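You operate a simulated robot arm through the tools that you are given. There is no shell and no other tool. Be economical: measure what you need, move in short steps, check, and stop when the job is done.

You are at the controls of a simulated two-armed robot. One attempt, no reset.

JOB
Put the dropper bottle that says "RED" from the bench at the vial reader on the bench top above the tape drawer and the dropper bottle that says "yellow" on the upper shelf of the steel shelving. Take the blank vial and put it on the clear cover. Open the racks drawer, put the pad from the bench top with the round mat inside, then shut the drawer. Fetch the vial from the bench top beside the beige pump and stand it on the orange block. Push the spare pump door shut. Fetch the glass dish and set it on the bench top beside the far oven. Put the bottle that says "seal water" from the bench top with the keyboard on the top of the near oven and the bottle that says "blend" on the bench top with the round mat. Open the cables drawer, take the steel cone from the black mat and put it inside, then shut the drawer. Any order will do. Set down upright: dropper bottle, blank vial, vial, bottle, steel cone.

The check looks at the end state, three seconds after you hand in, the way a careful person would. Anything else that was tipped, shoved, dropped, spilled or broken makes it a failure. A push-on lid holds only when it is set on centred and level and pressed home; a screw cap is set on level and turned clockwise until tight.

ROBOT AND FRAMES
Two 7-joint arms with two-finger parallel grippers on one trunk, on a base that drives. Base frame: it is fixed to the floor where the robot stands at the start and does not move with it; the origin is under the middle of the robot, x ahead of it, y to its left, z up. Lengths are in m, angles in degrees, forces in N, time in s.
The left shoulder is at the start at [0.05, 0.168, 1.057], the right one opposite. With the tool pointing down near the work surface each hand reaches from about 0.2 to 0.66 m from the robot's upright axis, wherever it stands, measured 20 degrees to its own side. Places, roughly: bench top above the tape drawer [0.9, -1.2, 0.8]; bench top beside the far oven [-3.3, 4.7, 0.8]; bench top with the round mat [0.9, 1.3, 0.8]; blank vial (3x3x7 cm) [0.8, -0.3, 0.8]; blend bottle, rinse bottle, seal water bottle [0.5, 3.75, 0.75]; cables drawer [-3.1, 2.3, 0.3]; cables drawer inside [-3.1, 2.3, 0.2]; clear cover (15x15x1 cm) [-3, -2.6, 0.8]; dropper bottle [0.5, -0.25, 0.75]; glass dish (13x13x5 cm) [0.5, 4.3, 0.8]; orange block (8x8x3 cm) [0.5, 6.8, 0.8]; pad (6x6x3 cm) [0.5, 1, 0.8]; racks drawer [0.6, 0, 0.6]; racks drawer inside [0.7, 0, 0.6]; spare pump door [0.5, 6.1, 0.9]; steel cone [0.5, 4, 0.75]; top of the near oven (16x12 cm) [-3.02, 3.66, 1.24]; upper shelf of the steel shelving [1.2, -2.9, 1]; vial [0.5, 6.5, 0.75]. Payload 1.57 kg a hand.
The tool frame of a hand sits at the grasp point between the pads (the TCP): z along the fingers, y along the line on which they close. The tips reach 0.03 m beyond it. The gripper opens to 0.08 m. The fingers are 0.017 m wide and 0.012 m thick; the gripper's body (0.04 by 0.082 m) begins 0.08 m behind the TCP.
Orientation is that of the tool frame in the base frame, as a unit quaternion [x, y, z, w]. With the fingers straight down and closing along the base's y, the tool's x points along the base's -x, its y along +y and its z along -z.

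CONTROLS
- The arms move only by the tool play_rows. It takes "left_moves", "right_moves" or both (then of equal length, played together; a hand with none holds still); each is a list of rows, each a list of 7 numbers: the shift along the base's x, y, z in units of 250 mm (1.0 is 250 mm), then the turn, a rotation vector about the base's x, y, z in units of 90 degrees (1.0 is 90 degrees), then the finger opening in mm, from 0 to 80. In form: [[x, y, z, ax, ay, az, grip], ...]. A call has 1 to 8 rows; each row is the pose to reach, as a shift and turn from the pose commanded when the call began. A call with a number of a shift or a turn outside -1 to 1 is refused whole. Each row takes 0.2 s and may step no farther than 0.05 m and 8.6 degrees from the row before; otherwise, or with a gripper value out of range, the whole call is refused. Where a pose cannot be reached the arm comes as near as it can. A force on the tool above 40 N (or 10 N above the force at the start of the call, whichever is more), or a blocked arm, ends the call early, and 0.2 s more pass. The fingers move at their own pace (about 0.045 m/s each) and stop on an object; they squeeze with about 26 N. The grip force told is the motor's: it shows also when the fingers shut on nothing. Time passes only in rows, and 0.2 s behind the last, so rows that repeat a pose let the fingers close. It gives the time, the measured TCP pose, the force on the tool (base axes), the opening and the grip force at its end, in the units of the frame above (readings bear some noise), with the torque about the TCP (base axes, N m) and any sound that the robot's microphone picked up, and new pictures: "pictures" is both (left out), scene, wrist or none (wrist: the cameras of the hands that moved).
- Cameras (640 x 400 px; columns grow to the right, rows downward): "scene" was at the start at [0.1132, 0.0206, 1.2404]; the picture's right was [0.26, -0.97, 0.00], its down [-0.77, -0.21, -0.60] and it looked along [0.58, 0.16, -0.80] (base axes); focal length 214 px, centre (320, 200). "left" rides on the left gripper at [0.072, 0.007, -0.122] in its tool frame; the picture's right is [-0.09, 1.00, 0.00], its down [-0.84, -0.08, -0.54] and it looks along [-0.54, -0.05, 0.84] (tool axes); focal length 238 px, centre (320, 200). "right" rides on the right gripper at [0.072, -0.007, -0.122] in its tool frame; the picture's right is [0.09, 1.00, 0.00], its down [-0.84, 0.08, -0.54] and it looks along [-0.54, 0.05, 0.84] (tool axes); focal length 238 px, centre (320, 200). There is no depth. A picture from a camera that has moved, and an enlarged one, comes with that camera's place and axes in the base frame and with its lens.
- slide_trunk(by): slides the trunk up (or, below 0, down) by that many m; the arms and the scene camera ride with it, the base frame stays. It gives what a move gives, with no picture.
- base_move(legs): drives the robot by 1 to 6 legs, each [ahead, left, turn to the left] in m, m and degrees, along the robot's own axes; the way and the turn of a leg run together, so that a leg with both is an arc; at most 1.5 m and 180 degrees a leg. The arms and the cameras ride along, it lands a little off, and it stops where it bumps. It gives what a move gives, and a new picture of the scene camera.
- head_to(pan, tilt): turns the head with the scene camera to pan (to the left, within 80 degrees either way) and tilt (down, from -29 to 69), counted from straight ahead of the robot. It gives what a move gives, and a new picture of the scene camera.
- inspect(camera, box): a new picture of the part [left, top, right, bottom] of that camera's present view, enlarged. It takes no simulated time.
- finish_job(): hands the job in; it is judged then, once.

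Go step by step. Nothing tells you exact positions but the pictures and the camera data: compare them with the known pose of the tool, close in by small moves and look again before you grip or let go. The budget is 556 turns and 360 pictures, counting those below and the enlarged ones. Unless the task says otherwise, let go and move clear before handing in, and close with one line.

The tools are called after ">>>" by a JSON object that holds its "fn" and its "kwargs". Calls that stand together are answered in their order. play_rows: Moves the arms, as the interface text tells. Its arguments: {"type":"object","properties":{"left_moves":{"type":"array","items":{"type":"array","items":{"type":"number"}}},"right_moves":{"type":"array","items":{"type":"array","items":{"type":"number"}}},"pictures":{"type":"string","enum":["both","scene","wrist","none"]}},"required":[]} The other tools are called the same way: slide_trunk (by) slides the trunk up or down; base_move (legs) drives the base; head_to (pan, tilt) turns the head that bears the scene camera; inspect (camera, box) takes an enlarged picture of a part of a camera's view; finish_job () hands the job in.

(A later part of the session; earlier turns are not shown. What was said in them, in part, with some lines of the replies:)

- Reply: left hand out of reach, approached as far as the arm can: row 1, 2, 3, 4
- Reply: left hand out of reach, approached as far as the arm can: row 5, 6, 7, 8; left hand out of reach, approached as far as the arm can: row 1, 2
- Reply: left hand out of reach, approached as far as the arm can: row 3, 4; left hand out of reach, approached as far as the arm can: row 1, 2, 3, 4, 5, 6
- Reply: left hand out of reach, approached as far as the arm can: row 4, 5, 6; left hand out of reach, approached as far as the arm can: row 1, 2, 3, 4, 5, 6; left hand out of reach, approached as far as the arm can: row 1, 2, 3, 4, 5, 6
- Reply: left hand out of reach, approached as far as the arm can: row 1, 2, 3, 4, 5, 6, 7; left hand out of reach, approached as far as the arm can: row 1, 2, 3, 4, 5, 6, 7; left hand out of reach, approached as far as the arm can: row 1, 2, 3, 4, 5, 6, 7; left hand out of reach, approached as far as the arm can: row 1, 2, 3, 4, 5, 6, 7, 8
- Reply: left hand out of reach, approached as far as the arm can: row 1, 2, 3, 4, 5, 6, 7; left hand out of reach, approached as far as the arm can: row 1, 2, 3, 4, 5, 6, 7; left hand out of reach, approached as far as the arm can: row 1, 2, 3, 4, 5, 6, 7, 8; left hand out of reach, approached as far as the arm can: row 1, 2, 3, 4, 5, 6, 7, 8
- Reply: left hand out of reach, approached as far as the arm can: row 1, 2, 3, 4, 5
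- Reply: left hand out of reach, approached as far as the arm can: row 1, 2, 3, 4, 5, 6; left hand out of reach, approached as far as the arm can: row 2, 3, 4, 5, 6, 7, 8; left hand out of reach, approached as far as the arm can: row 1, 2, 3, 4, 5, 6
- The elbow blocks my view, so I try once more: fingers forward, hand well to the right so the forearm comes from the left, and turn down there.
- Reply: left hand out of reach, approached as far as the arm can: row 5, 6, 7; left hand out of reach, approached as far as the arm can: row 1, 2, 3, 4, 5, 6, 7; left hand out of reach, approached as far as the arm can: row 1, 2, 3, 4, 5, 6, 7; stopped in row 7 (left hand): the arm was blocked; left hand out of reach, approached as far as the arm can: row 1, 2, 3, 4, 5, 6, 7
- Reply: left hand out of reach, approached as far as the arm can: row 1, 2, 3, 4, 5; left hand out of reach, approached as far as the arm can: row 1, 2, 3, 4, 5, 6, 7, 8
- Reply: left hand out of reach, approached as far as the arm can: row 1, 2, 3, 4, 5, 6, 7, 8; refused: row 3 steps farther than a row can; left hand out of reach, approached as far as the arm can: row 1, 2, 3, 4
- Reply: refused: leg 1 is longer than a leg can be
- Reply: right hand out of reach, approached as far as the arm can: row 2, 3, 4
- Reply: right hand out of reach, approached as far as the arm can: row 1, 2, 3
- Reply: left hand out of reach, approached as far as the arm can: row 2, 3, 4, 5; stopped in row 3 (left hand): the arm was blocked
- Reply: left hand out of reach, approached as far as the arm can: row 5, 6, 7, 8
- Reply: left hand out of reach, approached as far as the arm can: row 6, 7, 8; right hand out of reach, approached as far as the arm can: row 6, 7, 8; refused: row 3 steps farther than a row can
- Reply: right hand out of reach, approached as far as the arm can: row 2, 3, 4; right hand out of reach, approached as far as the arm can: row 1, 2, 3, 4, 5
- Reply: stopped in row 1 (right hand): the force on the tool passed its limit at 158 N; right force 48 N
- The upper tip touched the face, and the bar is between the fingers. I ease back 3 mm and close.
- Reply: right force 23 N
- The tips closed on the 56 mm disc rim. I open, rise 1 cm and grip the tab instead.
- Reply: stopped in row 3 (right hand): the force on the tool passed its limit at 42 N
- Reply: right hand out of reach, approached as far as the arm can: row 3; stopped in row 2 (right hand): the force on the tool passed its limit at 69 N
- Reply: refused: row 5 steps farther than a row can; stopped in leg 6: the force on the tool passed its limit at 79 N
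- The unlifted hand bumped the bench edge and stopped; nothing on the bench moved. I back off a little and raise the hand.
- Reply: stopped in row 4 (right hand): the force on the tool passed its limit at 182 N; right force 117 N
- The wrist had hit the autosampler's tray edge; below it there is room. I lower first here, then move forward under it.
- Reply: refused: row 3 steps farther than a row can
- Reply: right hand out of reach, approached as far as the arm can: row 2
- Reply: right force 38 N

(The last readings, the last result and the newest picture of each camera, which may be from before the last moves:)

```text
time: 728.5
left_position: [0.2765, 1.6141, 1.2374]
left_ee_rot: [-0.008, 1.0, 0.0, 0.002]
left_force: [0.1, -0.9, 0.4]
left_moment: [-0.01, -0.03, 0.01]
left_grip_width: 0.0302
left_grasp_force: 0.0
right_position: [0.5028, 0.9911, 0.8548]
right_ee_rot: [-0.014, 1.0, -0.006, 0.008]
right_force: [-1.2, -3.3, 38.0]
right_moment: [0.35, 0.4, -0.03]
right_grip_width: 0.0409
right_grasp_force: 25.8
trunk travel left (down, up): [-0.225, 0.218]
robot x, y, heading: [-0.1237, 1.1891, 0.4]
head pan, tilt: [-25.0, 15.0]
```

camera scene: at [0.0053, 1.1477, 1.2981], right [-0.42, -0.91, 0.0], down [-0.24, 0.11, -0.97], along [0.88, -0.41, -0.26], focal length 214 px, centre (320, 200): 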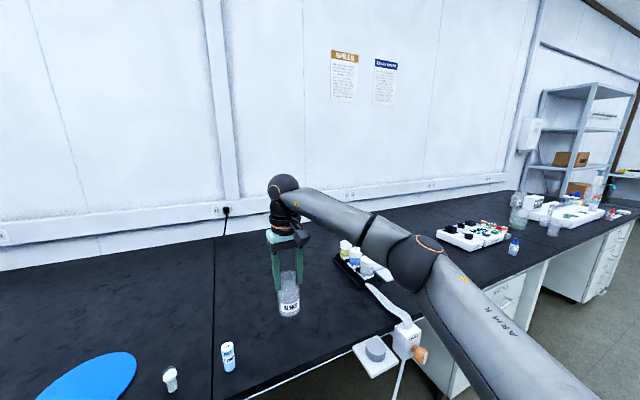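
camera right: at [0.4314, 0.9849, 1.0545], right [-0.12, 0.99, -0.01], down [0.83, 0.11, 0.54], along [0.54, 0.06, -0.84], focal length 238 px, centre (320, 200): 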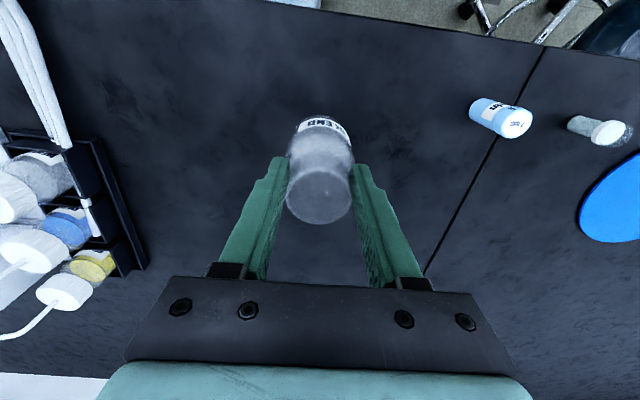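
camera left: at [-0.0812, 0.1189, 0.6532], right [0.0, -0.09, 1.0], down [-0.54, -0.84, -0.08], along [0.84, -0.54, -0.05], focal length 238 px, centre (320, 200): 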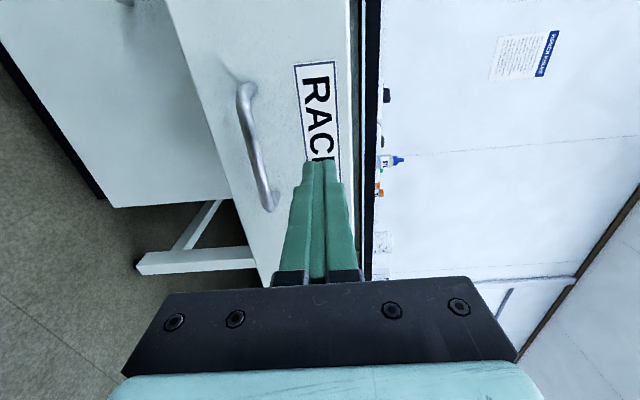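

Contact. I ease off, open and rise.

>>> {"fn": "play_rows", "kwargs": {"right_moves": [[0, 0, 0.03, 0, 0, 0, 41], [0, 0, 0.03, 0, 0, 0, 55], [0, 0, 0.03, 0, 0, 0, 70], [0, 0, 0.1, 0, 0, 0, 70], [0, 0, 0.25, 0, 0, 0, 70], [0, 0, 0.42, 0, 0, 0, 70], [0, 0, 0.6, 0, 0, 0, 70]], "pictures": "wrist"}}

```text
time: 730.1
left_position: [0.2801, 1.6139, 1.2364]
left_ee_rot: [-0.008, 1.0, 0.001, 0.001]
left_force: [0.3, -0.3, -0.1]
left_moment: [0.0, 0.04, 0.0]
left_grip_width: 0.0301
left_grasp_force: 0.2
right_position: [0.4875, 0.9917, 0.9825]
right_ee_rot: [-0.016, 1.0, -0.005, 0.001]
right_force: [-0.6, 0.5, -0.7]
right_moment: [0.0, -0.01, -0.01]
right_grip_width: 0.0702
right_grasp_force: 0.1
right hand out of reach, approached as far as the arm can: row 6, 7
trunk travel left (down, up): [-0.225, 0.218]
robot x, y, heading: [-0.1227, 1.1839, 0.3]
head pan, tilt: [-25.0, 15.0]
camera right: at [0.4172, 0.9837, 1.1034], right [-0.12, 0.99, -0.01], down [0.83, 0.11, 0.54], along [0.54, 0.06, -0.84], focal length 238 px, centre (320, 200)
```

right: 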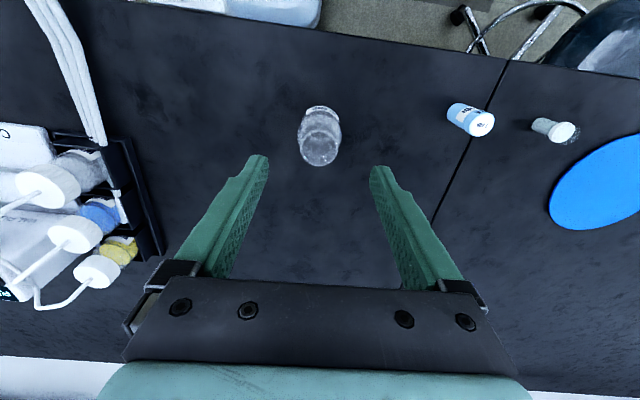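

BLEND stands upright. I drive on to the pump area at y≈6.3.

>>> {"fn": "base_move", "kwargs": {"legs": [[-0.75, 0, 0], [0, 1.45, 0], [0, 1.45, 0], [0, 1.45, 0], [0, 0.7, 0]]}}

>>> {"fn": "head_to", "kwargs": {"pan": 0, "tilt": 25}}

```text
time: 777.6
left_position: [-0.4878, 6.6389, 1.2364]
left_ee_rot: [-0.004, 1.0, 0.0, 0.001]
left_force: [0.9, -0.1, 0.8]
left_moment: [-0.02, 0.01, 0.0]
left_grip_width: 0.0302
left_grasp_force: 0.0
right_position: [-0.2847, 6.0169, 0.9817]
right_ee_rot: [-0.013, 1.0, -0.006, 0.001]
right_force: [-0.7, -0.2, -1.1]
right_moment: [-0.02, -0.02, -0.03]
right_grip_width: 0.07
right_grasp_force: 0.1
trunk travel left (down, up): [-0.225, 0.218]
robot x, y, heading: [-0.8918, 6.2141, 0.1]
head pan, tilt: [-25.0, 15.0]
camera scene: at [-0.7673, 6.175, 1.2982], right [-0.43, -0.9, 0.0], down [-0.23, 0.11, -0.97], along [0.87, -0.41, -0.26], focal length 214 px, centre (320, 200)
```

scene: 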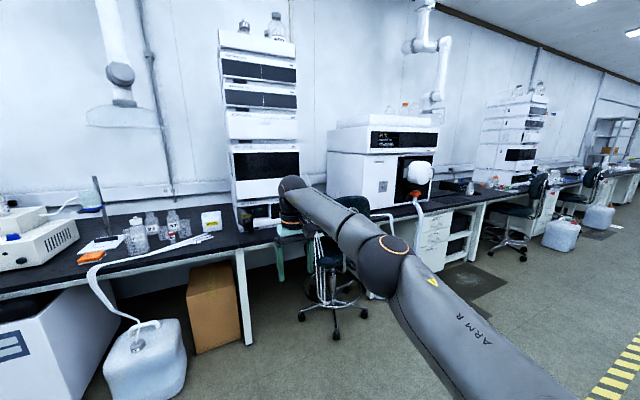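

```text
time: 778.5
left_position: [-0.4893, 6.6377, 1.2348]
left_ee_rot: [-0.004, 1.0, 0.0, 0.001]
left_force: [-0.3, 0.3, 0.0]
left_moment: [-0.04, 0.01, 0.04]
left_grip_width: 0.0303
left_grasp_force: 0.1
right_position: [-0.285, 6.0156, 0.9825]
right_ee_rot: [-0.012, 1.0, -0.004, 0.001]
right_force: [0.1, 0.5, 0.1]
right_moment: [0.0, -0.03, -0.03]
right_grip_width: 0.0701
right_grasp_force: 0.0
trunk travel left (down, up): [-0.225, 0.218]
robot x, y, heading: [-0.8964, 6.2172, -0.4]
head pan, tilt: [0.0, 25.0]
camera scene: at [-0.7597, 6.2143, 1.282], right [0.0, -1.0, 0.0], down [-0.42, 0.0, -0.91], along [0.91, 0.0, -0.42], focal length 214 px, centre (320, 200)
```

scene: 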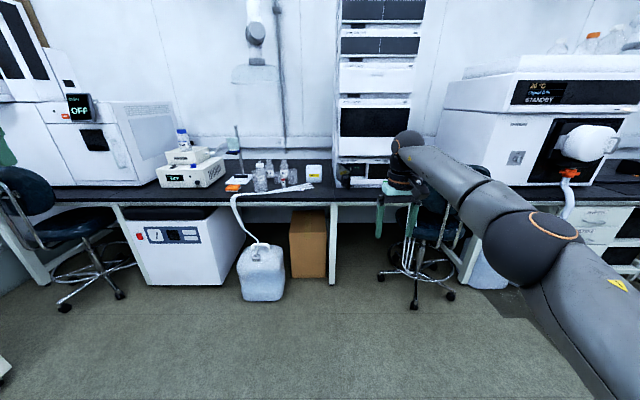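

>>> {"fn": "inspect", "kwargs": {"camera": "scene", "box": [150, 110, 400, 210]}}

```text
2.56 times, centred on (275, 160) of scene
camera zoom: at [-0.7597, 6.2143, 1.282], right [0.0, -1.0, 0.0], down [-0.42, 0.0, -0.91], along [0.91, 0.0, -0.42], focal length 549 px, centre (435, 302)
```

zoom: 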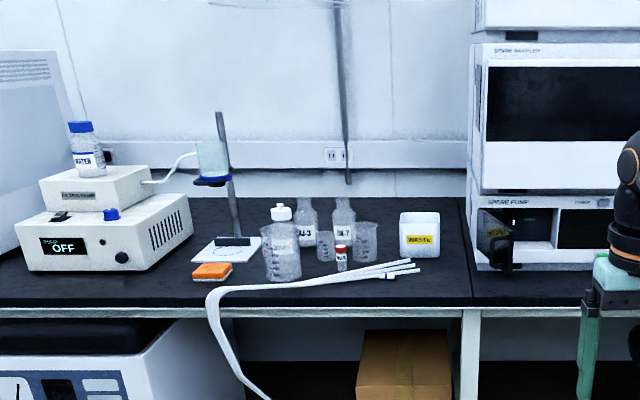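

I see the red-capped vial at about (0.59,6.46), the orange block at (0.50,6.76), and the spare pump at the bottom of the stack with its door open at the left. I retract the right hand a bit, then approach the vial.

>>> {"fn": "play_rows", "kwargs": {"right_moves": [[-0.15, 0, 0.04, 0, 0, 0, 60], [-0.3, 0, 0.08, 0, 0, 0, 60], [-0.45, 0, 0.12, 0, 0, 0, 60], [-0.6, 0, 0.14, 0, 0, 0, 60]], "pictures": "none"}}

>>> {"fn": "base_move", "kwargs": {"legs": [[0, 0.4, 0], [0.86, 0, 0]]}}

```text
time: 779.5
left_position: [-0.4885, 6.6379, 1.236]
left_ee_rot: [-0.004, 1.0, 0.001, 0.001]
left_force: [0.6, -0.2, -0.1]
left_moment: [0.01, 0.0, 0.03]
left_grip_width: 0.0299
left_grasp_force: 0.0
right_position: [-0.4352, 6.0173, 1.0165]
right_ee_rot: [-0.011, 1.0, -0.005, 0.001]
right_force: [0.4, -0.2, -0.5]
right_moment: [-0.04, -0.01, -0.02]
right_grip_width: 0.0601
right_grasp_force: 0.1
trunk travel left (down, up): [-0.225, 0.218]
robot x, y, heading: [-0.8928, 6.2123, -0.1]
head pan, tilt: [0.0, 25.0]
```

```text
time: 787.6
left_position: [0.3544, 7.0253, 1.2358]
left_ee_rot: [-0.003, 1.0, 0.001, 0.001]
left_force: [-0.5, 0.4, 0.0]
left_moment: [0.03, 0.02, 0.05]
left_grip_width: 0.0296
left_grasp_force: 0.0
right_position: [0.4074, 6.404, 1.0152]
right_ee_rot: [-0.01, 1.0, -0.005, 0.001]
right_force: [0.3, 0.2, -0.1]
right_moment: [0.0, 0.0, 0.01]
right_grip_width: 0.0601
right_grasp_force: 0.0
trunk travel left (down, up): [-0.225, 0.218]
robot x, y, heading: [-0.0487, 6.6008, -0.1]
head pan, tilt: [0.0, 25.0]
camera scene: at [0.0817, 6.6019, 1.2819], right [-0.01, -1.0, 0.0], down [-0.42, 0.0, -0.91], along [0.91, -0.01, -0.42], focal length 214 px, centre (320, 200)
```

scene: 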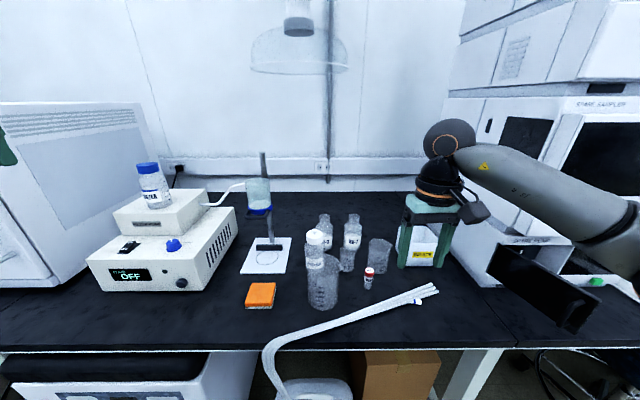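

>>> {"fn": "play_rows", "kwargs": {"right_moves": [[0.18, 0.04, 0, 0, 0, 0, 50], [0.36, 0.09, -0.02, 0, 0, 0, 50], [0.52, 0.14, -0.08, 0, 0, 0, 50], [0.62, 0.17, -0.2, 0, 0, 0, 50], [0.62, 0.17, -0.36, 0, 0, 0, 50]], "pictures": "wrist"}}

```text
time: 788.8
left_position: [0.3549, 7.0247, 1.2361]
left_ee_rot: [-0.004, 1.0, 0.001, 0.001]
left_force: [-0.7, 0.4, 0.5]
left_moment: [0.05, 0.01, -0.01]
left_grip_width: 0.0302
left_grasp_force: 0.2
right_position: [0.5596, 6.4454, 0.9253]
right_ee_rot: [-0.012, 1.0, -0.005, 0.001]
right_force: [-0.6, 0.6, 0.3]
right_moment: [-0.04, -0.01, 0.0]
right_grip_width: 0.0499
right_grasp_force: 0.0
trunk travel left (down, up): [-0.225, 0.218]
robot x, y, heading: [-0.0541, 6.596, -0.4]
head pan, tilt: [0.0, 25.0]
camera right: at [0.4883, 6.438, 1.0455], right [-0.11, 0.99, -0.01], down [0.83, 0.1, 0.54], along [0.54, 0.05, -0.84], focal length 238 px, centre (320, 200)
```

right: 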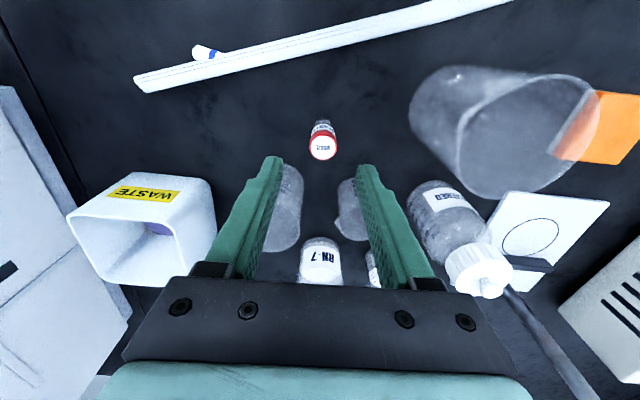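

>>> {"fn": "play_rows", "kwargs": {"right_moves": [[0.046, 0.008, -0.1, 0, 0, 0, 50], [0.046, 0.008, -0.28, 0, 0, 0, 50], [0.046, 0.008, -0.46, 0, 0, 0, 50]], "pictures": "wrist"}}

```text
time: 789.6
left_position: [0.3553, 7.0252, 1.2362]
left_ee_rot: [-0.002, 1.0, 0.001, 0.001]
left_force: [0.5, 0.5, 0.5]
left_moment: [0.03, -0.03, 0.0]
left_grip_width: 0.0301
left_grasp_force: 0.0
right_position: [0.5695, 6.4476, 0.8111]
right_ee_rot: [-0.011, 1.0, -0.005, 0.001]
right_force: [1.1, 0.0, 0.0]
right_moment: [0.03, 0.02, -0.01]
right_grip_width: 0.0502
right_grasp_force: 0.1
right hand out of reach, approached as far as the arm can: row 1, 2, 3
trunk travel left (down, up): [-0.225, 0.218]
robot x, y, heading: [-0.0498, 6.5993, -0.2]
head pan, tilt: [0.0, 25.0]
camera right: at [0.4987, 6.44, 0.9324], right [-0.11, 0.99, -0.01], down [0.83, 0.1, 0.54], along [0.54, 0.05, -0.84], focal length 238 px, centre (320, 200)
```

right: 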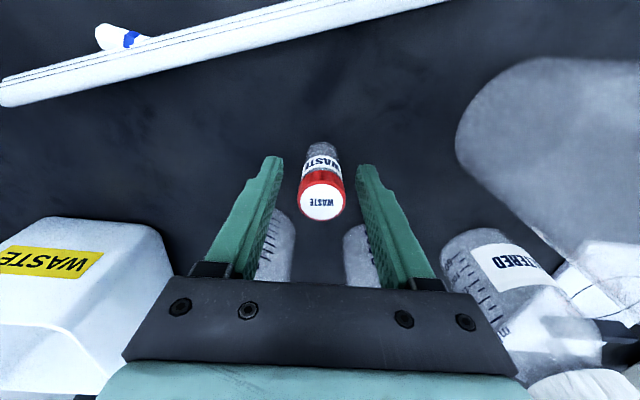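

The vial's cap is between the pads. I close and lift.

>>> {"fn": "play_rows", "kwargs": {"right_moves": [[0, 0, -0.02, 0, 0, 0, 10], [0, 0, -0.02, 0, 0, 0, 10], [0, 0, -0.02, 0, 0, 0, 10], [0, 0, -0.02, 0, 0, 0, 10], [0, 0, 0.16, 0, 0, 0, 10], [0, 0, 0.34, 0, 0, 0, 10], [0, 0, 0.52, 0, 0, 0, 10], [-0.08, 0, 0.66, 0, 0, 0, 10]], "pictures": "wrist"}}

```text
time: 791.4
left_position: [0.3551, 7.0242, 1.2358]
left_ee_rot: [-0.003, 1.0, 0.0, 0.001]
left_force: [0.2, 0.3, -0.1]
left_moment: [0.02, 0.01, -0.02]
left_grip_width: 0.0304
left_grasp_force: 0.1
right_position: [0.556, 6.4435, 0.9767]
right_ee_rot: [-0.008, 1.0, -0.023, 0.001]
right_force: [-0.6, 3.3, 0.3]
right_moment: [-0.26, -0.05, 0.0]
right_grip_width: 0.0262
right_grasp_force: 25.8
right hand out of reach, approached as far as the arm can: row 7, 8
trunk travel left (down, up): [-0.225, 0.218]
robot x, y, heading: [-0.0568, 6.6019, -0.4]
head pan, tilt: [0.0, 25.0]
camera right: at [0.484, 6.4405, 1.0981], right [-0.11, 0.99, -0.05], down [0.83, 0.11, 0.54], along [0.54, 0.02, -0.84], focal length 238 px, centre (320, 200)
```

right: 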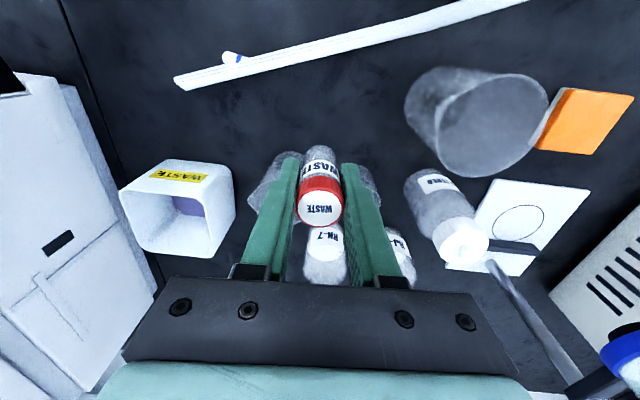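

>>> {"fn": "head_to", "kwargs": {"pan": -15, "tilt": 30}}

```text
time: 792.2
left_position: [0.3546, 7.0241, 1.2363]
left_ee_rot: [-0.003, 1.0, 0.0, 0.0]
left_force: [-0.7, -0.4, 0.1]
left_moment: [0.01, 0.01, -0.02]
left_grip_width: 0.0299
left_grasp_force: 0.1
right_position: [0.5556, 6.4384, 0.9763]
right_ee_rot: [-0.006, 1.0, -0.028, 0.002]
right_force: [0.4, 0.8, -0.5]
right_moment: [-0.02, 0.02, -0.01]
right_grip_width: 0.0263
right_grasp_force: 25.9
trunk travel left (down, up): [-0.225, 0.218]
robot x, y, heading: [-0.0502, 6.6009, -0.7]
head pan, tilt: [-15.0, 30.0]
camera scene: at [0.0766, 6.5786, 1.274], right [-0.27, -0.96, 0.0], down [-0.48, 0.13, -0.87], along [0.83, -0.23, -0.5], focal length 214 px, centre (320, 200)
```

scene: 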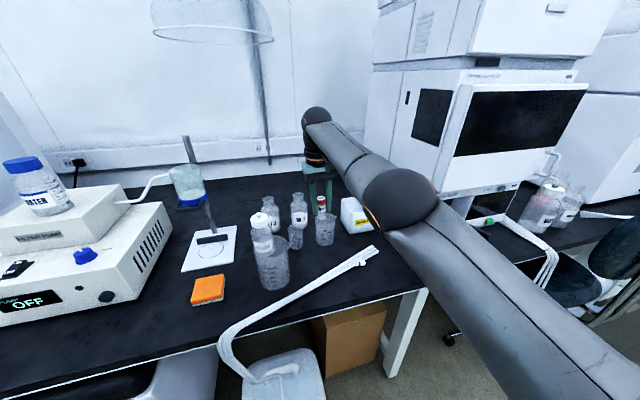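

The vial is held. I level the hand's slight tilt, pull in a little, then shift the base left toward the orange block at (0.512,6.763).

>>> {"fn": "play_rows", "kwargs": {"right_moves": [[-0.06, 0.02, 0.02, 0.018, 0, 0, 10], [-0.14, 0.04, 0.04, 0.036, 0, 0, 10], [-0.22, 0.04, 0.06, 0.036, 0, 0, 10]], "pictures": "none"}}

>>> {"fn": "base_move", "kwargs": {"legs": [[0, 0.3, 0.5]]}}

```text
time: 793.0
left_position: [0.3521, 7.0267, 1.2359]
left_ee_rot: [-0.002, 1.0, 0.0, 0.002]
left_force: [0.2, 0.8, -0.2]
left_moment: [-0.01, -0.07, 0.01]
left_grip_width: 0.0298
left_grasp_force: 0.0
right_position: [0.5352, 6.487, 1.0297]
right_ee_rot: [-0.011, 1.0, 0.022, 0.002]
right_force: [-1.1, 0.2, -0.8]
right_moment: [0.0, -0.06, 0.02]
right_grip_width: 0.0263
right_grasp_force: 26.1
right hand out of reach, approached as far as the arm can: row 1, 2, 3
trunk travel left (down, up): [-0.225, 0.218]
robot x, y, heading: [-0.0525, 6.6015, -0.4]
head pan, tilt: [-15.0, 30.0]
```

```text
time: 796.2
left_position: [0.3504, 7.3286, 1.2353]
left_ee_rot: [-0.009, 1.0, 0.0, 0.001]
left_force: [0.1, -0.6, -0.2]
left_moment: [0.0, 0.0, -0.01]
left_grip_width: 0.0298
left_grasp_force: 0.0
right_position: [0.5381, 6.7919, 1.0277]
right_ee_rot: [-0.016, 1.0, 0.022, 0.001]
right_force: [0.4, 0.5, -0.1]
right_moment: [0.0, -0.02, 0.04]
right_grip_width: 0.0259
right_grasp_force: 26.2
trunk travel left (down, up): [-0.225, 0.218]
robot x, y, heading: [-0.0528, 6.9016, 0.4]
head pan, tilt: [-15.0, 30.0]
camera scene: at [0.0773, 6.879, 1.274], right [-0.25, -0.97, 0.0], down [-0.48, 0.13, -0.87], along [0.84, -0.22, -0.5], focal length 214 px, centre (320, 200)
```

scene: 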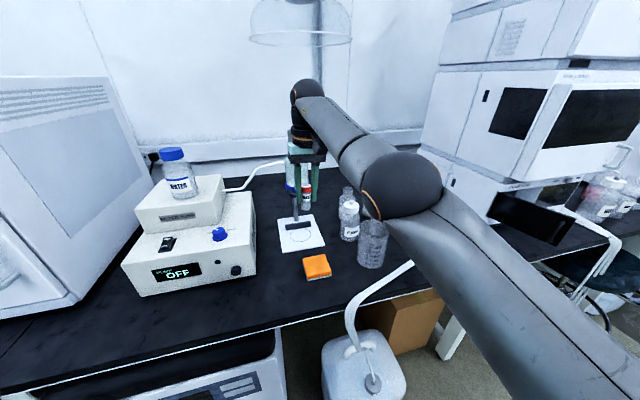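

>>> {"fn": "play_rows", "kwargs": {"right_moves": [[-0.05, -0.04, -0.06, -0.014, 0, 0, 10], [-0.1, -0.08, -0.16, -0.028, 0, 0, 10], [-0.1, -0.12, -0.32, -0.028, 0, 0, 10], [-0.1, -0.12, -0.46, -0.028, 0, 0, 10]], "pictures": "both"}}

```text
time: 797.2
left_position: [0.3502, 7.3281, 1.2365]
left_ee_rot: [-0.009, 1.0, 0.001, 0.001]
left_force: [-0.2, 0.0, -0.2]
left_moment: [0.01, 0.0, 0.04]
left_grip_width: 0.03
left_grasp_force: 0.1
right_position: [0.5533, 6.7795, 0.9809]
right_ee_rot: [-0.017, 1.0, 0.001, 0.0]
right_force: [0.4, 0.0, -0.1]
right_moment: [0.01, -0.02, 0.0]
right_grip_width: 0.026
right_grasp_force: 25.9
right hand out of reach, approached as far as the arm can: row 1, 2, 3, 4
trunk travel left (down, up): [-0.225, 0.218]
robot x, y, heading: [-0.0538, 6.8997, 0.3]
head pan, tilt: [-15.0, 30.0]
camera scene: at [0.077, 6.8787, 1.274], right [-0.25, -0.97, 0.0], down [-0.48, 0.13, -0.87], along [0.84, -0.22, -0.5], focal length 214 px, centre (320, 200)
camera right: at [0.4816, 6.769, 1.1022], right [-0.12, 0.99, 0.0], down [0.83, 0.1, 0.54], along [0.54, 0.07, -0.84], focal length 238 px, centre (320, 200)
```

scene: 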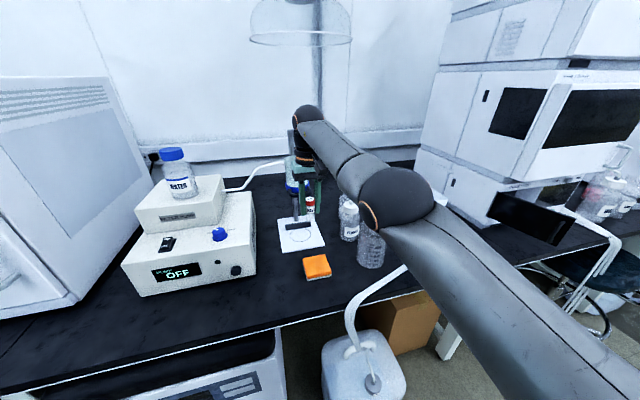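
right: 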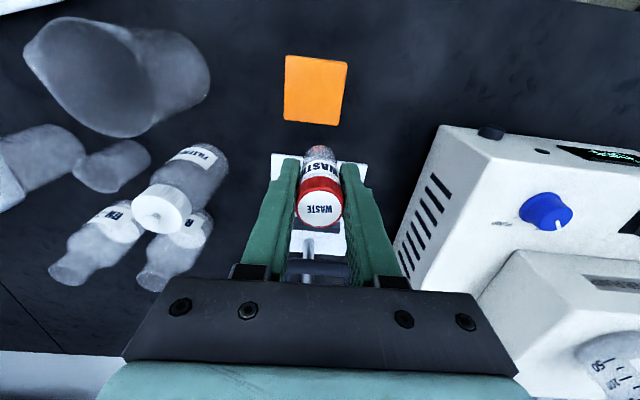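

The right arm is nearly straight and hard to retract, so I position with the base: back 0.12 m, then lower the hand.

>>> {"fn": "base_move", "kwargs": {"legs": [[-0.12, 0, 0]]}}

>>> {"fn": "play_rows", "kwargs": {"right_moves": [[0, 0, -0.1, 0, 0, 0, 10], [0, 0, -0.2, 0, 0, 0, 10], [0, 0, -0.32, 0, 0, 0, 10]], "pictures": "wrist"}}

```text
time: 798.4
left_position: [0.229, 7.3271, 1.2359]
left_ee_rot: [-0.008, 1.0, 0.001, 0.002]
left_force: [-0.2, 0.3, -1.3]
left_moment: [0.01, -0.03, 0.02]
left_grip_width: 0.0299
left_grasp_force: 0.0
right_position: [0.4323, 6.7779, 0.9814]
right_ee_rot: [-0.016, 1.0, 0.001, -0.001]
right_force: [-0.6, -0.1, 0.4]
right_moment: [-0.02, -0.04, 0.0]
right_grip_width: 0.0259
right_grasp_force: 26.0
trunk travel left (down, up): [-0.225, 0.218]
robot x, y, heading: [-0.1724, 6.8992, 0.3]
head pan, tilt: [-15.0, 30.0]
camera scene: at [-0.0439, 6.8782, 1.2741], right [-0.25, -0.97, 0.0], down [-0.48, 0.13, -0.87], along [0.84, -0.22, -0.5], focal length 214 px, centre (320, 200)
```

scene: 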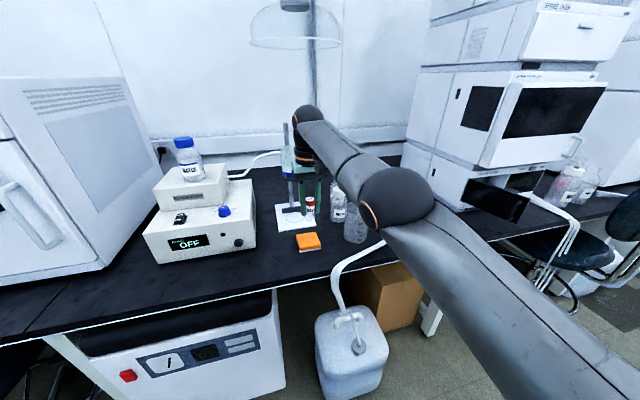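

```text
time: 799.2
left_position: [0.2278, 7.3278, 1.2352]
left_ee_rot: [-0.008, 1.0, 0.0, 0.002]
left_force: [-0.3, 0.0, 0.2]
left_moment: [-0.01, -0.01, 0.0]
left_grip_width: 0.0302
left_grasp_force: 0.1
right_position: [0.4316, 6.7793, 0.9014]
right_ee_rot: [-0.017, 1.0, 0.001, -0.001]
right_force: [0.3, -0.2, -0.6]
right_moment: [-0.02, 0.05, -0.04]
right_grip_width: 0.0261
right_grasp_force: 26.2
right hand out of reach, approached as far as the arm can: row 1
trunk travel left (down, up): [-0.225, 0.218]
robot x, y, heading: [-0.1722, 6.8987, 0.5]
head pan, tilt: [-15.0, 30.0]
camera right: at [0.3604, 6.7683, 1.023], right [-0.12, 0.99, 0.0], down [0.83, 0.1, 0.54], along [0.54, 0.07, -0.84], focal length 238 px, centre (320, 200)
```

right: 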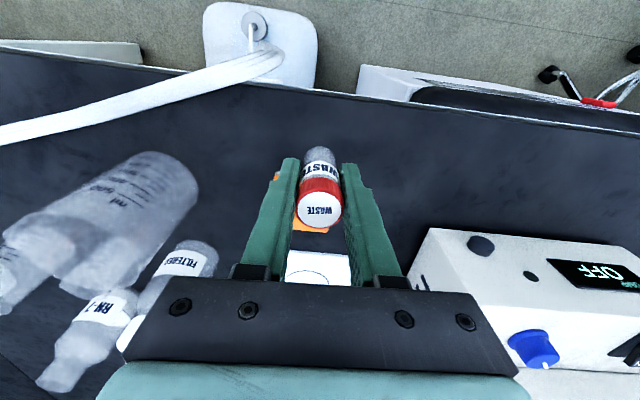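

>>> {"fn": "base_move", "kwargs": {"legs": [[0.09, -0.012, 0]]}}

>>> {"fn": "inspect", "kwargs": {"camera": "right", "box": [200, 60, 440, 260]}}

```text
time: 800.3
left_position: [0.319, 7.3171, 1.2355]
left_ee_rot: [-0.009, 1.0, 0.0, 0.001]
left_force: [1.2, 0.3, 0.1]
left_moment: [-0.04, 0.02, 0.01]
left_grip_width: 0.0302
left_grasp_force: 0.1
right_position: [0.5204, 6.7663, 0.8999]
right_ee_rot: [-0.017, 1.0, 0.001, -0.001]
right_force: [-1.3, 0.6, -0.7]
right_moment: [0.01, 0.02, 0.0]
right_grip_width: 0.0262
right_grasp_force: 25.9
trunk travel left (down, up): [-0.225, 0.218]
robot x, y, heading: [-0.0825, 6.8885, 0.3]
head pan, tilt: [-15.0, 30.0]
camera scene: at [0.0459, 6.8669, 1.2738], right [-0.25, -0.97, 0.0], down [-0.48, 0.13, -0.87], along [0.84, -0.22, -0.5], focal length 214 px, centre (320, 200)
```

scene: 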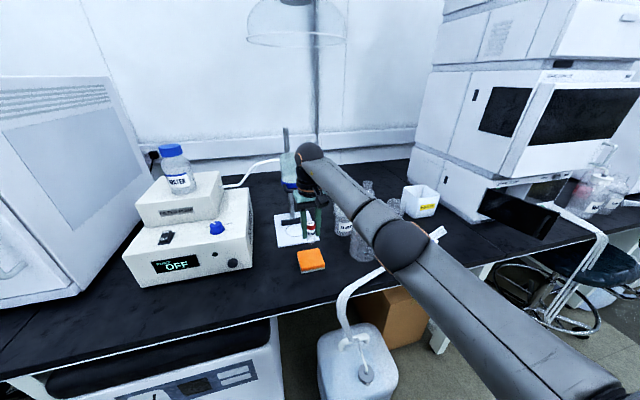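

```text
2.00 times, centred on (320, 160) of right
camera zoom: at [0.4499, 6.757, 1.0225], right [-0.13, 0.99, 0.0], down [0.83, 0.1, 0.54], along [0.54, 0.07, -0.84], focal length 477 px, centre (320, 280)
```

zoom: 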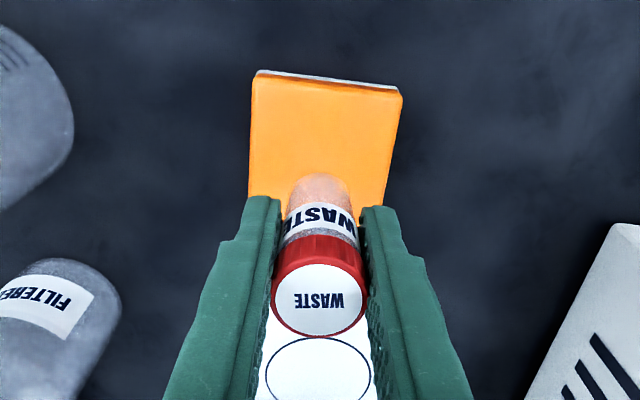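

The vial is above the block's middle. I lower it.

>>> {"fn": "play_rows", "kwargs": {"right_moves": [[0, 0, -0.12, 0, 0, 0, 10], [0, 0, -0.2, 0, 0, 0, 10], [0, 0, -0.225, 0, 0, 0, 10]], "pictures": "none"}}

```text
time: 801.1
left_position: [0.3177, 7.3167, 1.2359]
left_ee_rot: [-0.008, 1.0, 0.002, 0.001]
left_force: [-0.8, 0.4, -0.3]
left_moment: [0.02, 0.0, 0.01]
left_grip_width: 0.0298
left_grasp_force: 0.1
right_position: [0.5207, 6.7666, 0.8451]
right_ee_rot: [-0.017, 1.0, 0.001, 0.001]
right_force: [0.4, -0.5, -0.2]
right_moment: [0.01, 0.02, -0.01]
right_grip_width: 0.0261
right_grasp_force: 26.2
trunk travel left (down, up): [-0.225, 0.218]
robot x, y, heading: [-0.085, 6.887, 0.5]
head pan, tilt: [-15.0, 30.0]
```

>>> {"fn": "play_rows", "kwargs": {"right_moves": [[0, 0, -0.014, 0, 0, 0, 10], [0, 0, -0.026, 0, 0, 0, 10]], "pictures": "none"}}

```text
time: 801.7
left_position: [0.3174, 7.3165, 1.2352]
left_ee_rot: [-0.008, 1.0, 0.001, 0.001]
left_force: [0.8, -0.8, 1.0]
left_moment: [-0.02, -0.02, 0.02]
left_grip_width: 0.03
left_grasp_force: 0.0
right_position: [0.5203, 6.7675, 0.8389]
right_ee_rot: [-0.016, 1.0, 0.001, 0.0]
right_force: [0.1, -0.9, 0.9]
right_moment: [0.02, -0.01, -0.02]
right_grip_width: 0.0259
right_grasp_force: 26.0
trunk travel left (down, up): [-0.225, 0.218]
robot x, y, heading: [-0.0828, 6.891, 0.3]
head pan, tilt: [-15.0, 30.0]
```

>>> {"fn": "play_rows", "kwargs": {"right_moves": [[0, 0, -0.01, 0, 0, 0, 10], [0, 0, -0.02, 0, 0, 0, 10]], "pictures": "wrist"}}

```text
time: 802.3
left_position: [0.3185, 7.3168, 1.235]
left_ee_rot: [-0.009, 1.0, 0.001, 0.001]
left_force: [0.2, -0.2, 0.0]
left_moment: [-0.02, 0.03, -0.03]
left_grip_width: 0.0299
left_grasp_force: 0.2
right_position: [0.52, 6.7671, 0.8331]
right_ee_rot: [-0.016, 1.0, 0.001, 0.0]
right_force: [0.3, -0.2, -1.0]
right_moment: [0.02, -0.02, 0.02]
right_grip_width: 0.0261
right_grasp_force: 26.0
trunk travel left (down, up): [-0.225, 0.218]
robot x, y, heading: [-0.0852, 6.8853, 0.4]
head pan, tilt: [-15.0, 30.0]
camera right: at [0.4495, 6.7574, 0.9552], right [-0.13, 0.99, 0.0], down [0.83, 0.1, 0.54], along [0.54, 0.07, -0.84], focal length 238 px, centre (320, 200)
```

right: 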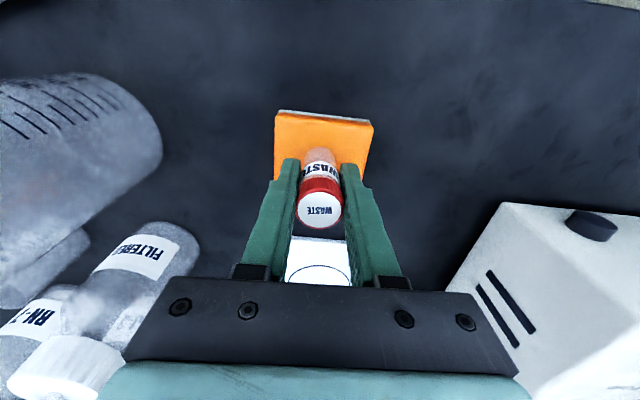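

>>> {"fn": "play_rows", "kwargs": {"right_moves": [[0, 0, -0.012, 0, 0, 0, 10], [0, 0, -0.024, 0, 0, 0, 10]], "pictures": "none"}}

```text
time: 802.9
left_position: [0.3156, 7.3179, 1.2366]
left_ee_rot: [-0.008, 1.0, 0.0, 0.002]
left_force: [-0.3, -0.3, 0.0]
left_moment: [0.01, -0.01, 0.05]
left_grip_width: 0.03
left_grasp_force: 0.1
right_position: [0.5211, 6.768, 0.8286]
right_ee_rot: [-0.017, 1.0, 0.001, 0.002]
right_force: [-1.3, -1.5, 9.0]
right_moment: [-0.03, 0.07, 0.02]
right_grip_width: 0.026
right_grasp_force: 26.2
trunk travel left (down, up): [-0.225, 0.218]
robot x, y, heading: [-0.0853, 6.8904, 0.4]
head pan, tilt: [-15.0, 30.0]
```

Contact on the block. I open and rise.

>>> {"fn": "play_rows", "kwargs": {"right_moves": [[0, 0, 0.01, 0, 0, 0, 26], [0, 0, 0.01, 0, 0, 0, 40], [0, 0, 0.01, 0, 0, 0, 56], [0, 0, 0.03, 0, 0, 0, 56], [0, 0, 0.12, 0, 0, 0, 56], [0, 0, 0.26, 0, 0, 0, 56], [0, 0, 0.42, 0, 0, 0, 56]], "pictures": "wrist"}}

```text
time: 804.5
left_position: [0.3174, 7.3172, 1.2371]
left_ee_rot: [-0.009, 1.0, 0.0, 0.001]
left_force: [0.0, 0.0, 0.2]
left_moment: [0.0, 0.0, 0.0]
left_grip_width: 0.0299
left_grasp_force: 0.1
right_position: [0.5185, 6.7654, 0.9324]
right_ee_rot: [-0.017, 1.0, 0.001, 0.0]
right_force: [0.4, -0.7, 0.1]
right_moment: [0.0, -0.01, -0.03]
right_grip_width: 0.0562
right_grasp_force: 0.1
trunk travel left (down, up): [-0.225, 0.218]
robot x, y, heading: [-0.0878, 6.8899, 0.4]
head pan, tilt: [-15.0, 30.0]
camera right: at [0.4477, 6.7557, 1.0553], right [-0.13, 0.99, 0.0], down [0.83, 0.11, 0.54], along [0.54, 0.07, -0.84], focal length 238 px, centre (320, 200)
```

right: 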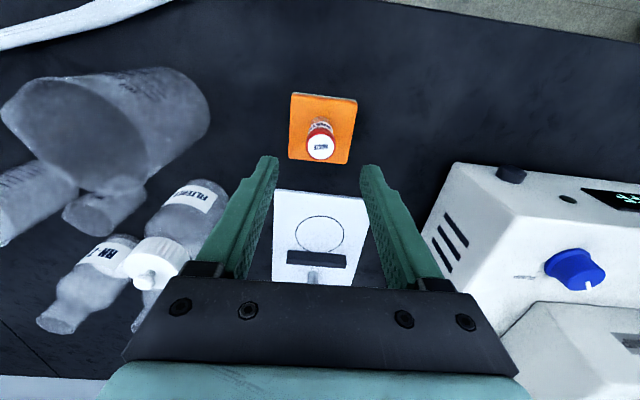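

The vial stands on the orange block. Now I back off and look at the spare pump door.

>>> {"fn": "base_move", "kwargs": {"legs": [[-0.45, 0, 0], [0, -0.55, 0]]}}

>>> {"fn": "inspect", "kwargs": {"camera": "scene", "box": [200, 60, 560, 280]}}

```text
time: 812.2
left_position: [-0.1266, 6.7582, 1.2361]
left_ee_rot: [0.001, 1.0, 0.001, 0.001]
left_force: [0.7, -0.2, 0.2]
left_moment: [0.02, 0.0, 0.01]
left_grip_width: 0.03
left_grasp_force: 0.0
right_position: [0.0638, 6.2024, 0.9334]
right_ee_rot: [-0.007, 1.0, 0.002, 0.001]
right_force: [-0.2, -0.2, -0.4]
right_moment: [0.0, 0.0, 0.02]
right_grip_width: 0.0562
right_grasp_force: 0.1
trunk travel left (down, up): [-0.225, 0.218]
robot x, y, heading: [-0.537, 6.337, -1.0]
head pan, tilt: [-15.0, 30.0]
camera scene: at [-0.4075, 6.3134, 1.274], right [-0.27, -0.96, 0.0], down [-0.48, 0.14, -0.87], along [0.83, -0.24, -0.5], focal length 214 px, centre (320, 200)
```

scene: 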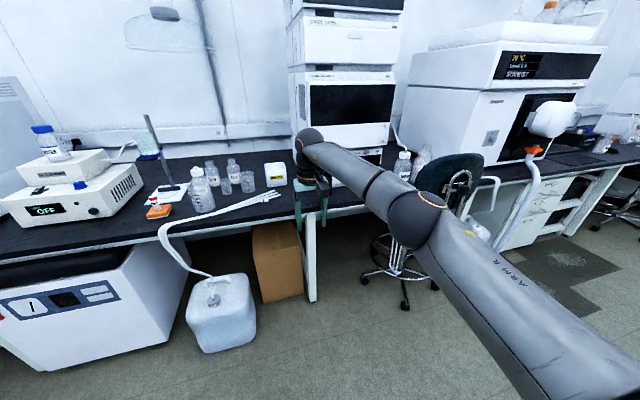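

```text
1.78 times, centred on (380, 170) of scene
camera zoom: at [-0.4075, 6.3134, 1.274], right [-0.27, -0.96, 0.0], down [-0.48, 0.14, -0.87], along [0.83, -0.24, -0.5], focal length 381 px, centre (213, 253)
```

zoom: 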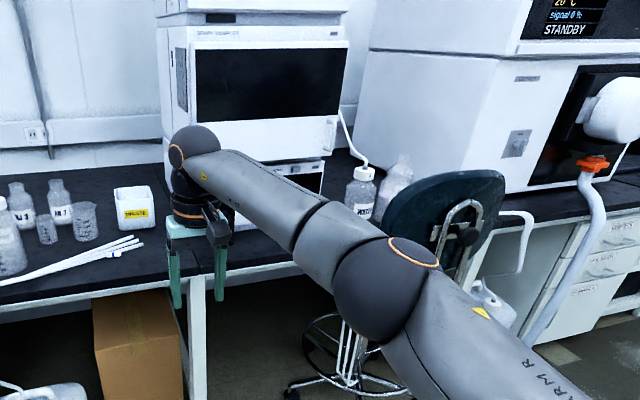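

I try to pull the right arm back outward to clear the view.

>>> {"fn": "play_rows", "kwargs": {"right_moves": [[-0.12, -0.12, 0.05, 0, 0, 0, 40], [-0.24, -0.24, 0.1, 0, 0, 0, 20], [-0.36, -0.36, 0.15, 0, 0, 0, 0], [-0.48, -0.48, 0.2, 0, 0, 0, 0], [-0.6, -0.6, 0.25, 0, 0, 0, 0], [-0.72, -0.7, 0.3, 0, 0, 0, 0]], "pictures": "scene"}}

>>> {"fn": "inspect", "kwargs": {"camera": "scene", "box": [240, 80, 460, 240]}}

```text
time: 813.6
left_position: [-0.126, 6.7572, 1.2357]
left_ee_rot: [0.0, 1.0, 0.001, 0.001]
left_force: [-0.2, -0.5, 0.6]
left_moment: [-0.01, -0.02, 0.0]
left_grip_width: 0.0301
left_grasp_force: 0.1
right_position: [-0.115, 6.0281, 1.0085]
right_ee_rot: [-0.007, 1.0, 0.001, 0.0]
right_force: [-0.1, 0.4, -0.1]
right_moment: [0.0, 0.01, -0.01]
right_grip_width: 0.0001
right_grasp_force: 21.4
trunk travel left (down, up): [-0.225, 0.218]
robot x, y, heading: [-0.5393, 6.3338, -0.7]
head pan, tilt: [-15.0, 30.0]
camera scene: at [-0.4079, 6.3133, 1.274], right [-0.27, -0.96, 0.0], down [-0.48, 0.14, -0.87], along [0.83, -0.24, -0.5], focal length 214 px, centre (320, 200)
```

scene: 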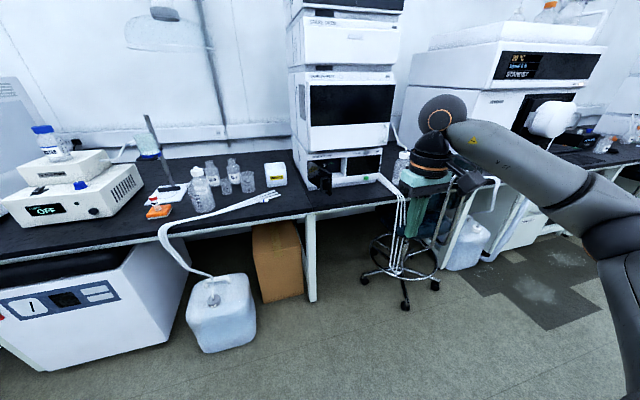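

```text
2.50 times, centred on (350, 160) of scene
camera zoom: at [-0.4079, 6.3133, 1.274], right [-0.27, -0.96, 0.0], down [-0.48, 0.14, -0.87], along [0.83, -0.24, -0.5], focal length 536 px, centre (245, 300)
```

zoom: 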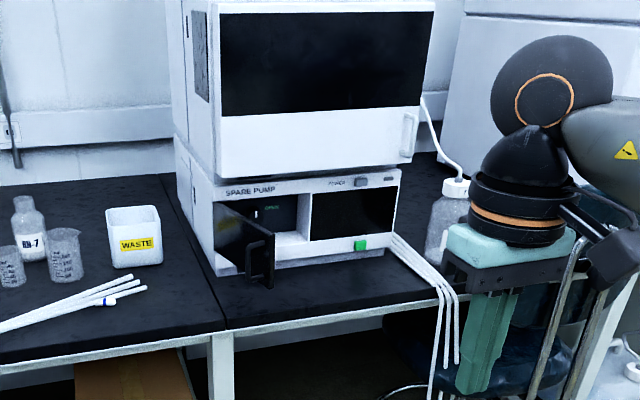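

The right arm is free again. The door: hinge at about (0.555,6.085), free edge at (0.434,6.02), z 0.79–0.90. I pitch the right hand 45° forward with fingers closed to push it.

>>> {"fn": "play_rows", "kwargs": {"right_moves": [[0.08, 0.09, -0.1, 0, -0.08, 0, 0], [0.17, 0.18, -0.2, 0, -0.17, 0, 0], [0.26, 0.27, -0.3, 0, -0.26, 0, 0], [0.34, 0.36, -0.4, 0, -0.34, 0, 0], [0.42, 0.45, -0.5, 0, -0.42, 0, 0], [0.5, 0.54, -0.6, 0, -0.5, 0, 0]], "pictures": "none"}}

```text
time: 815.0
left_position: [-0.1253, 6.7576, 1.2351]
left_ee_rot: [0.001, 1.0, 0.0, 0.001]
left_force: [0.4, -0.3, 0.2]
left_moment: [0.0, -0.04, 0.03]
left_grip_width: 0.0298
left_grasp_force: 0.1
right_position: [0.0096, 6.164, 0.8584]
right_ee_rot: [-0.006, 0.924, -0.002, 0.384]
right_force: [0.0, 0.0, -0.1]
right_moment: [0.01, 0.01, -0.01]
right_grip_width: 0.0
right_grasp_force: 21.2
trunk travel left (down, up): [-0.225, 0.218]
robot x, y, heading: [-0.5379, 6.3372, -1.0]
head pan, tilt: [-15.0, 30.0]
```

>>> {"fn": "base_move", "kwargs": {"legs": [[0.43, -0.03, 1]]}}

>>> {"fn": "inspect", "kwargs": {"camera": "right", "box": [0, 0, 640, 400]}}

```text
time: 817.6
left_position: [0.3017, 6.7272, 1.2359]
left_ee_rot: [-0.004, 1.0, 0.001, 0.001]
left_force: [-0.2, -0.6, 0.2]
left_moment: [0.01, 0.02, -0.01]
left_grip_width: 0.0299
left_grasp_force: 0.1
right_position: [0.4422, 6.1332, 0.8581]
right_ee_rot: [-0.01, 0.924, 0.0, 0.383]
right_force: [0.0, 0.3, 0.0]
right_moment: [-0.03, 0.01, -0.02]
right_grip_width: 0.0
right_grasp_force: 20.7
trunk travel left (down, up): [-0.225, 0.218]
robot x, y, heading: [-0.1039, 6.308, -0.1]
head pan, tilt: [-15.0, 30.0]
camera scene: at [0.0241, 6.2809, 1.2739], right [-0.26, -0.96, 0.0], down [-0.48, 0.13, -0.87], along [0.83, -0.23, -0.5], focal length 214 px, centre (320, 200)
```

scene: 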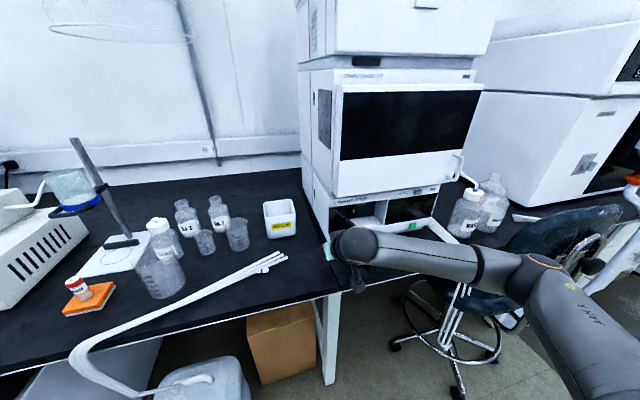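

```text
1.00 times, centred on (320, 200) of right (not enlarged: the box is as wide or as high as the picture)
camera zoom: at [0.3055, 6.1242, 0.893], right [-0.08, 0.99, -0.07], down [0.21, 0.09, 0.97], along [0.97, 0.07, -0.21], focal length 238 px, centre (320, 200)
```

zoom: 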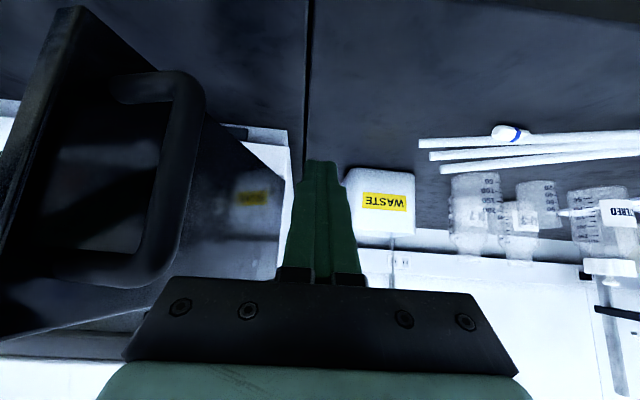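

I see the door's outer face at the left with its handle. I sweep the finger tips right and then forward along the door's arc.

>>> {"fn": "play_rows", "kwargs": {"right_moves": [[0, -0.12, 0, 0, 0, 0, 0], [0, -0.25, 0, 0, 0, 0, 0], [0.02, -0.33, 0, 0, 0, 0, 0], [0.048, -0.41, 0, 0, 0, 0, 0], [0.1, -0.49, 0, 0, 0, 0, 0], [0.16, -0.54, 0, 0, 0, 0, 0]], "pictures": "wrist"}}

```text
time: 819.0
left_position: [0.3013, 6.7279, 1.2353]
left_ee_rot: [-0.004, 1.0, 0.0, 0.001]
left_force: [0.2, -0.1, -0.4]
left_moment: [0.02, -0.02, 0.0]
left_grip_width: 0.0299
left_grasp_force: 0.1
right_position: [0.482, 5.9993, 0.8584]
right_ee_rot: [-0.011, 0.924, -0.001, 0.383]
right_force: [0.1, 0.5, -0.4]
right_moment: [-0.03, -0.01, -0.01]
right_grip_width: 0.0
right_grasp_force: 21.0
trunk travel left (down, up): [-0.225, 0.218]
robot x, y, heading: [-0.1039, 6.3038, -0.4]
head pan, tilt: [-15.0, 30.0]
camera right: at [0.3455, 5.9899, 0.8927], right [-0.08, 0.99, -0.07], down [0.21, 0.09, 0.97], along [0.97, 0.07, -0.21], focal length 238 px, centre (320, 200)
```

right: 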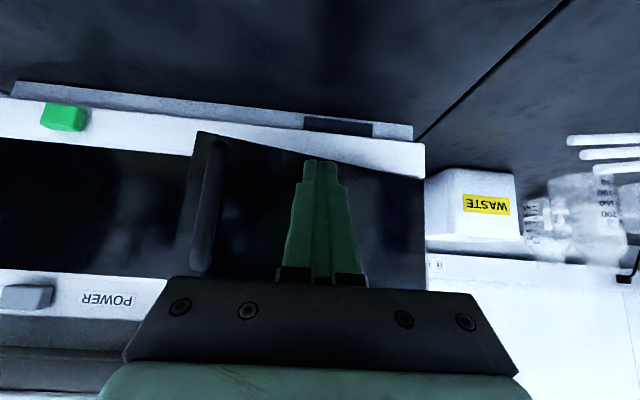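

The door is nearly shut; I push forward nearer its free edge.

>>> {"fn": "play_rows", "kwargs": {"right_moves": [[0.0, -0.08, 0, 0, 0, 0, 0], [0.06, -0.12, 0, 0, 0, 0, 0], [0.11, -0.12, 0, 0, 0, 0, 0], [0.16, -0.12, 0, 0, 0, 0, 0], [0.2, -0.12, 0, 0, 0, 0, 0], [0.24, -0.12, 0, 0, 0, 0, 0]], "pictures": "wrist"}}

```text
time: 820.3
left_position: [0.2981, 6.7266, 1.2363]
left_ee_rot: [-0.002, 1.0, 0.0, 0.002]
left_force: [-0.7, -0.7, -0.1]
left_moment: [0.01, 0.01, -0.03]
left_grip_width: 0.03
left_grasp_force: 0.1
right_position: [0.5239, 5.9687, 0.8567]
right_ee_rot: [-0.009, 0.927, -0.001, 0.376]
right_force: [-26.5, 1.2, 10.0]
right_moment: [0.13, 0.09, 0.0]
right_grip_width: 0.0001
right_grasp_force: 21.4
trunk travel left (down, up): [-0.225, 0.218]
robot x, y, heading: [-0.1081, 6.3071, -0.7]
head pan, tilt: [-15.0, 30.0]
stopped in row 6 (right hand): the force on the tool passed its limit at 53 N (the readings are from after the stop); the commanded pose is now the measured one
camera right: at [0.389, 5.959, 0.8942], right [-0.08, 0.99, -0.07], down [0.22, 0.09, 0.97], along [0.97, 0.06, -0.23], focal length 238 px, centre (320, 200)
```

right: 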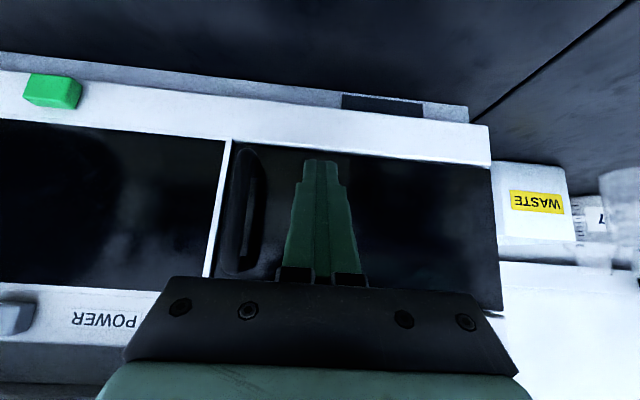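

The door sits flush in its frame. I back away straight and verify.

>>> {"fn": "base_move", "kwargs": {"legs": [[-0.45, 0, 0]]}}

>>> {"fn": "inspect", "kwargs": {"camera": "right", "box": [160, 60, 480, 260]}}

```text
time: 823.0
left_position: [-0.1519, 6.7308, 1.2349]
left_ee_rot: [-0.006, 1.0, 0.001, 0.001]
left_force: [0.0, -0.2, 0.7]
left_moment: [0.03, -0.05, -0.03]
left_grip_width: 0.0302
left_grasp_force: 0.0
right_position: [0.0808, 5.9744, 0.855]
right_ee_rot: [-0.013, 0.927, 0.0, 0.376]
right_force: [-0.4, -0.7, -0.5]
right_moment: [-0.01, 0.03, -0.03]
right_grip_width: 0.0002
right_grasp_force: 22.2
trunk travel left (down, up): [-0.225, 0.218]
robot x, y, heading: [-0.553, 6.3054, -0.1]
head pan, tilt: [-15.0, 30.0]
camera scene: at [-0.4268, 6.2835, 1.274], right [-0.26, -0.97, 0.0], down [-0.48, 0.13, -0.87], along [0.84, -0.22, -0.5], focal length 214 px, centre (320, 200)
```

scene: 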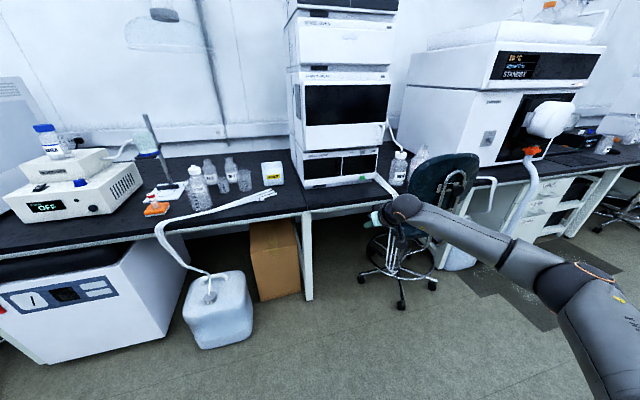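

```text
2.00 times, centred on (320, 160) of right
camera zoom: at [-0.055, 5.9642, 0.8913], right [-0.09, 0.99, -0.07], down [0.22, 0.09, 0.97], along [0.97, 0.07, -0.23], focal length 477 px, centre (320, 280)
```

zoom: 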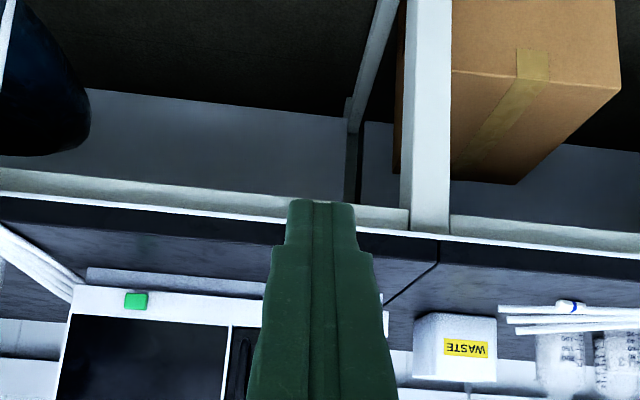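

Everything has been placed: the door is shut, the vial stands on the orange block, and both hands are clear.

>>> {"fn": "finish_job", "kwargs": {}}

```text
The job is handed in.
```

The job is handed in. All the listed moves were done: bottles, vials, pad, dish and cone are in their places, and both drawers and the spare pump door are shut. I could not see the cone after closing the cables drawer, so I only assume it is still upright. My hand bumped the bench edge and the far oven's tray along the way, but I saw nothing tipped or moved there.
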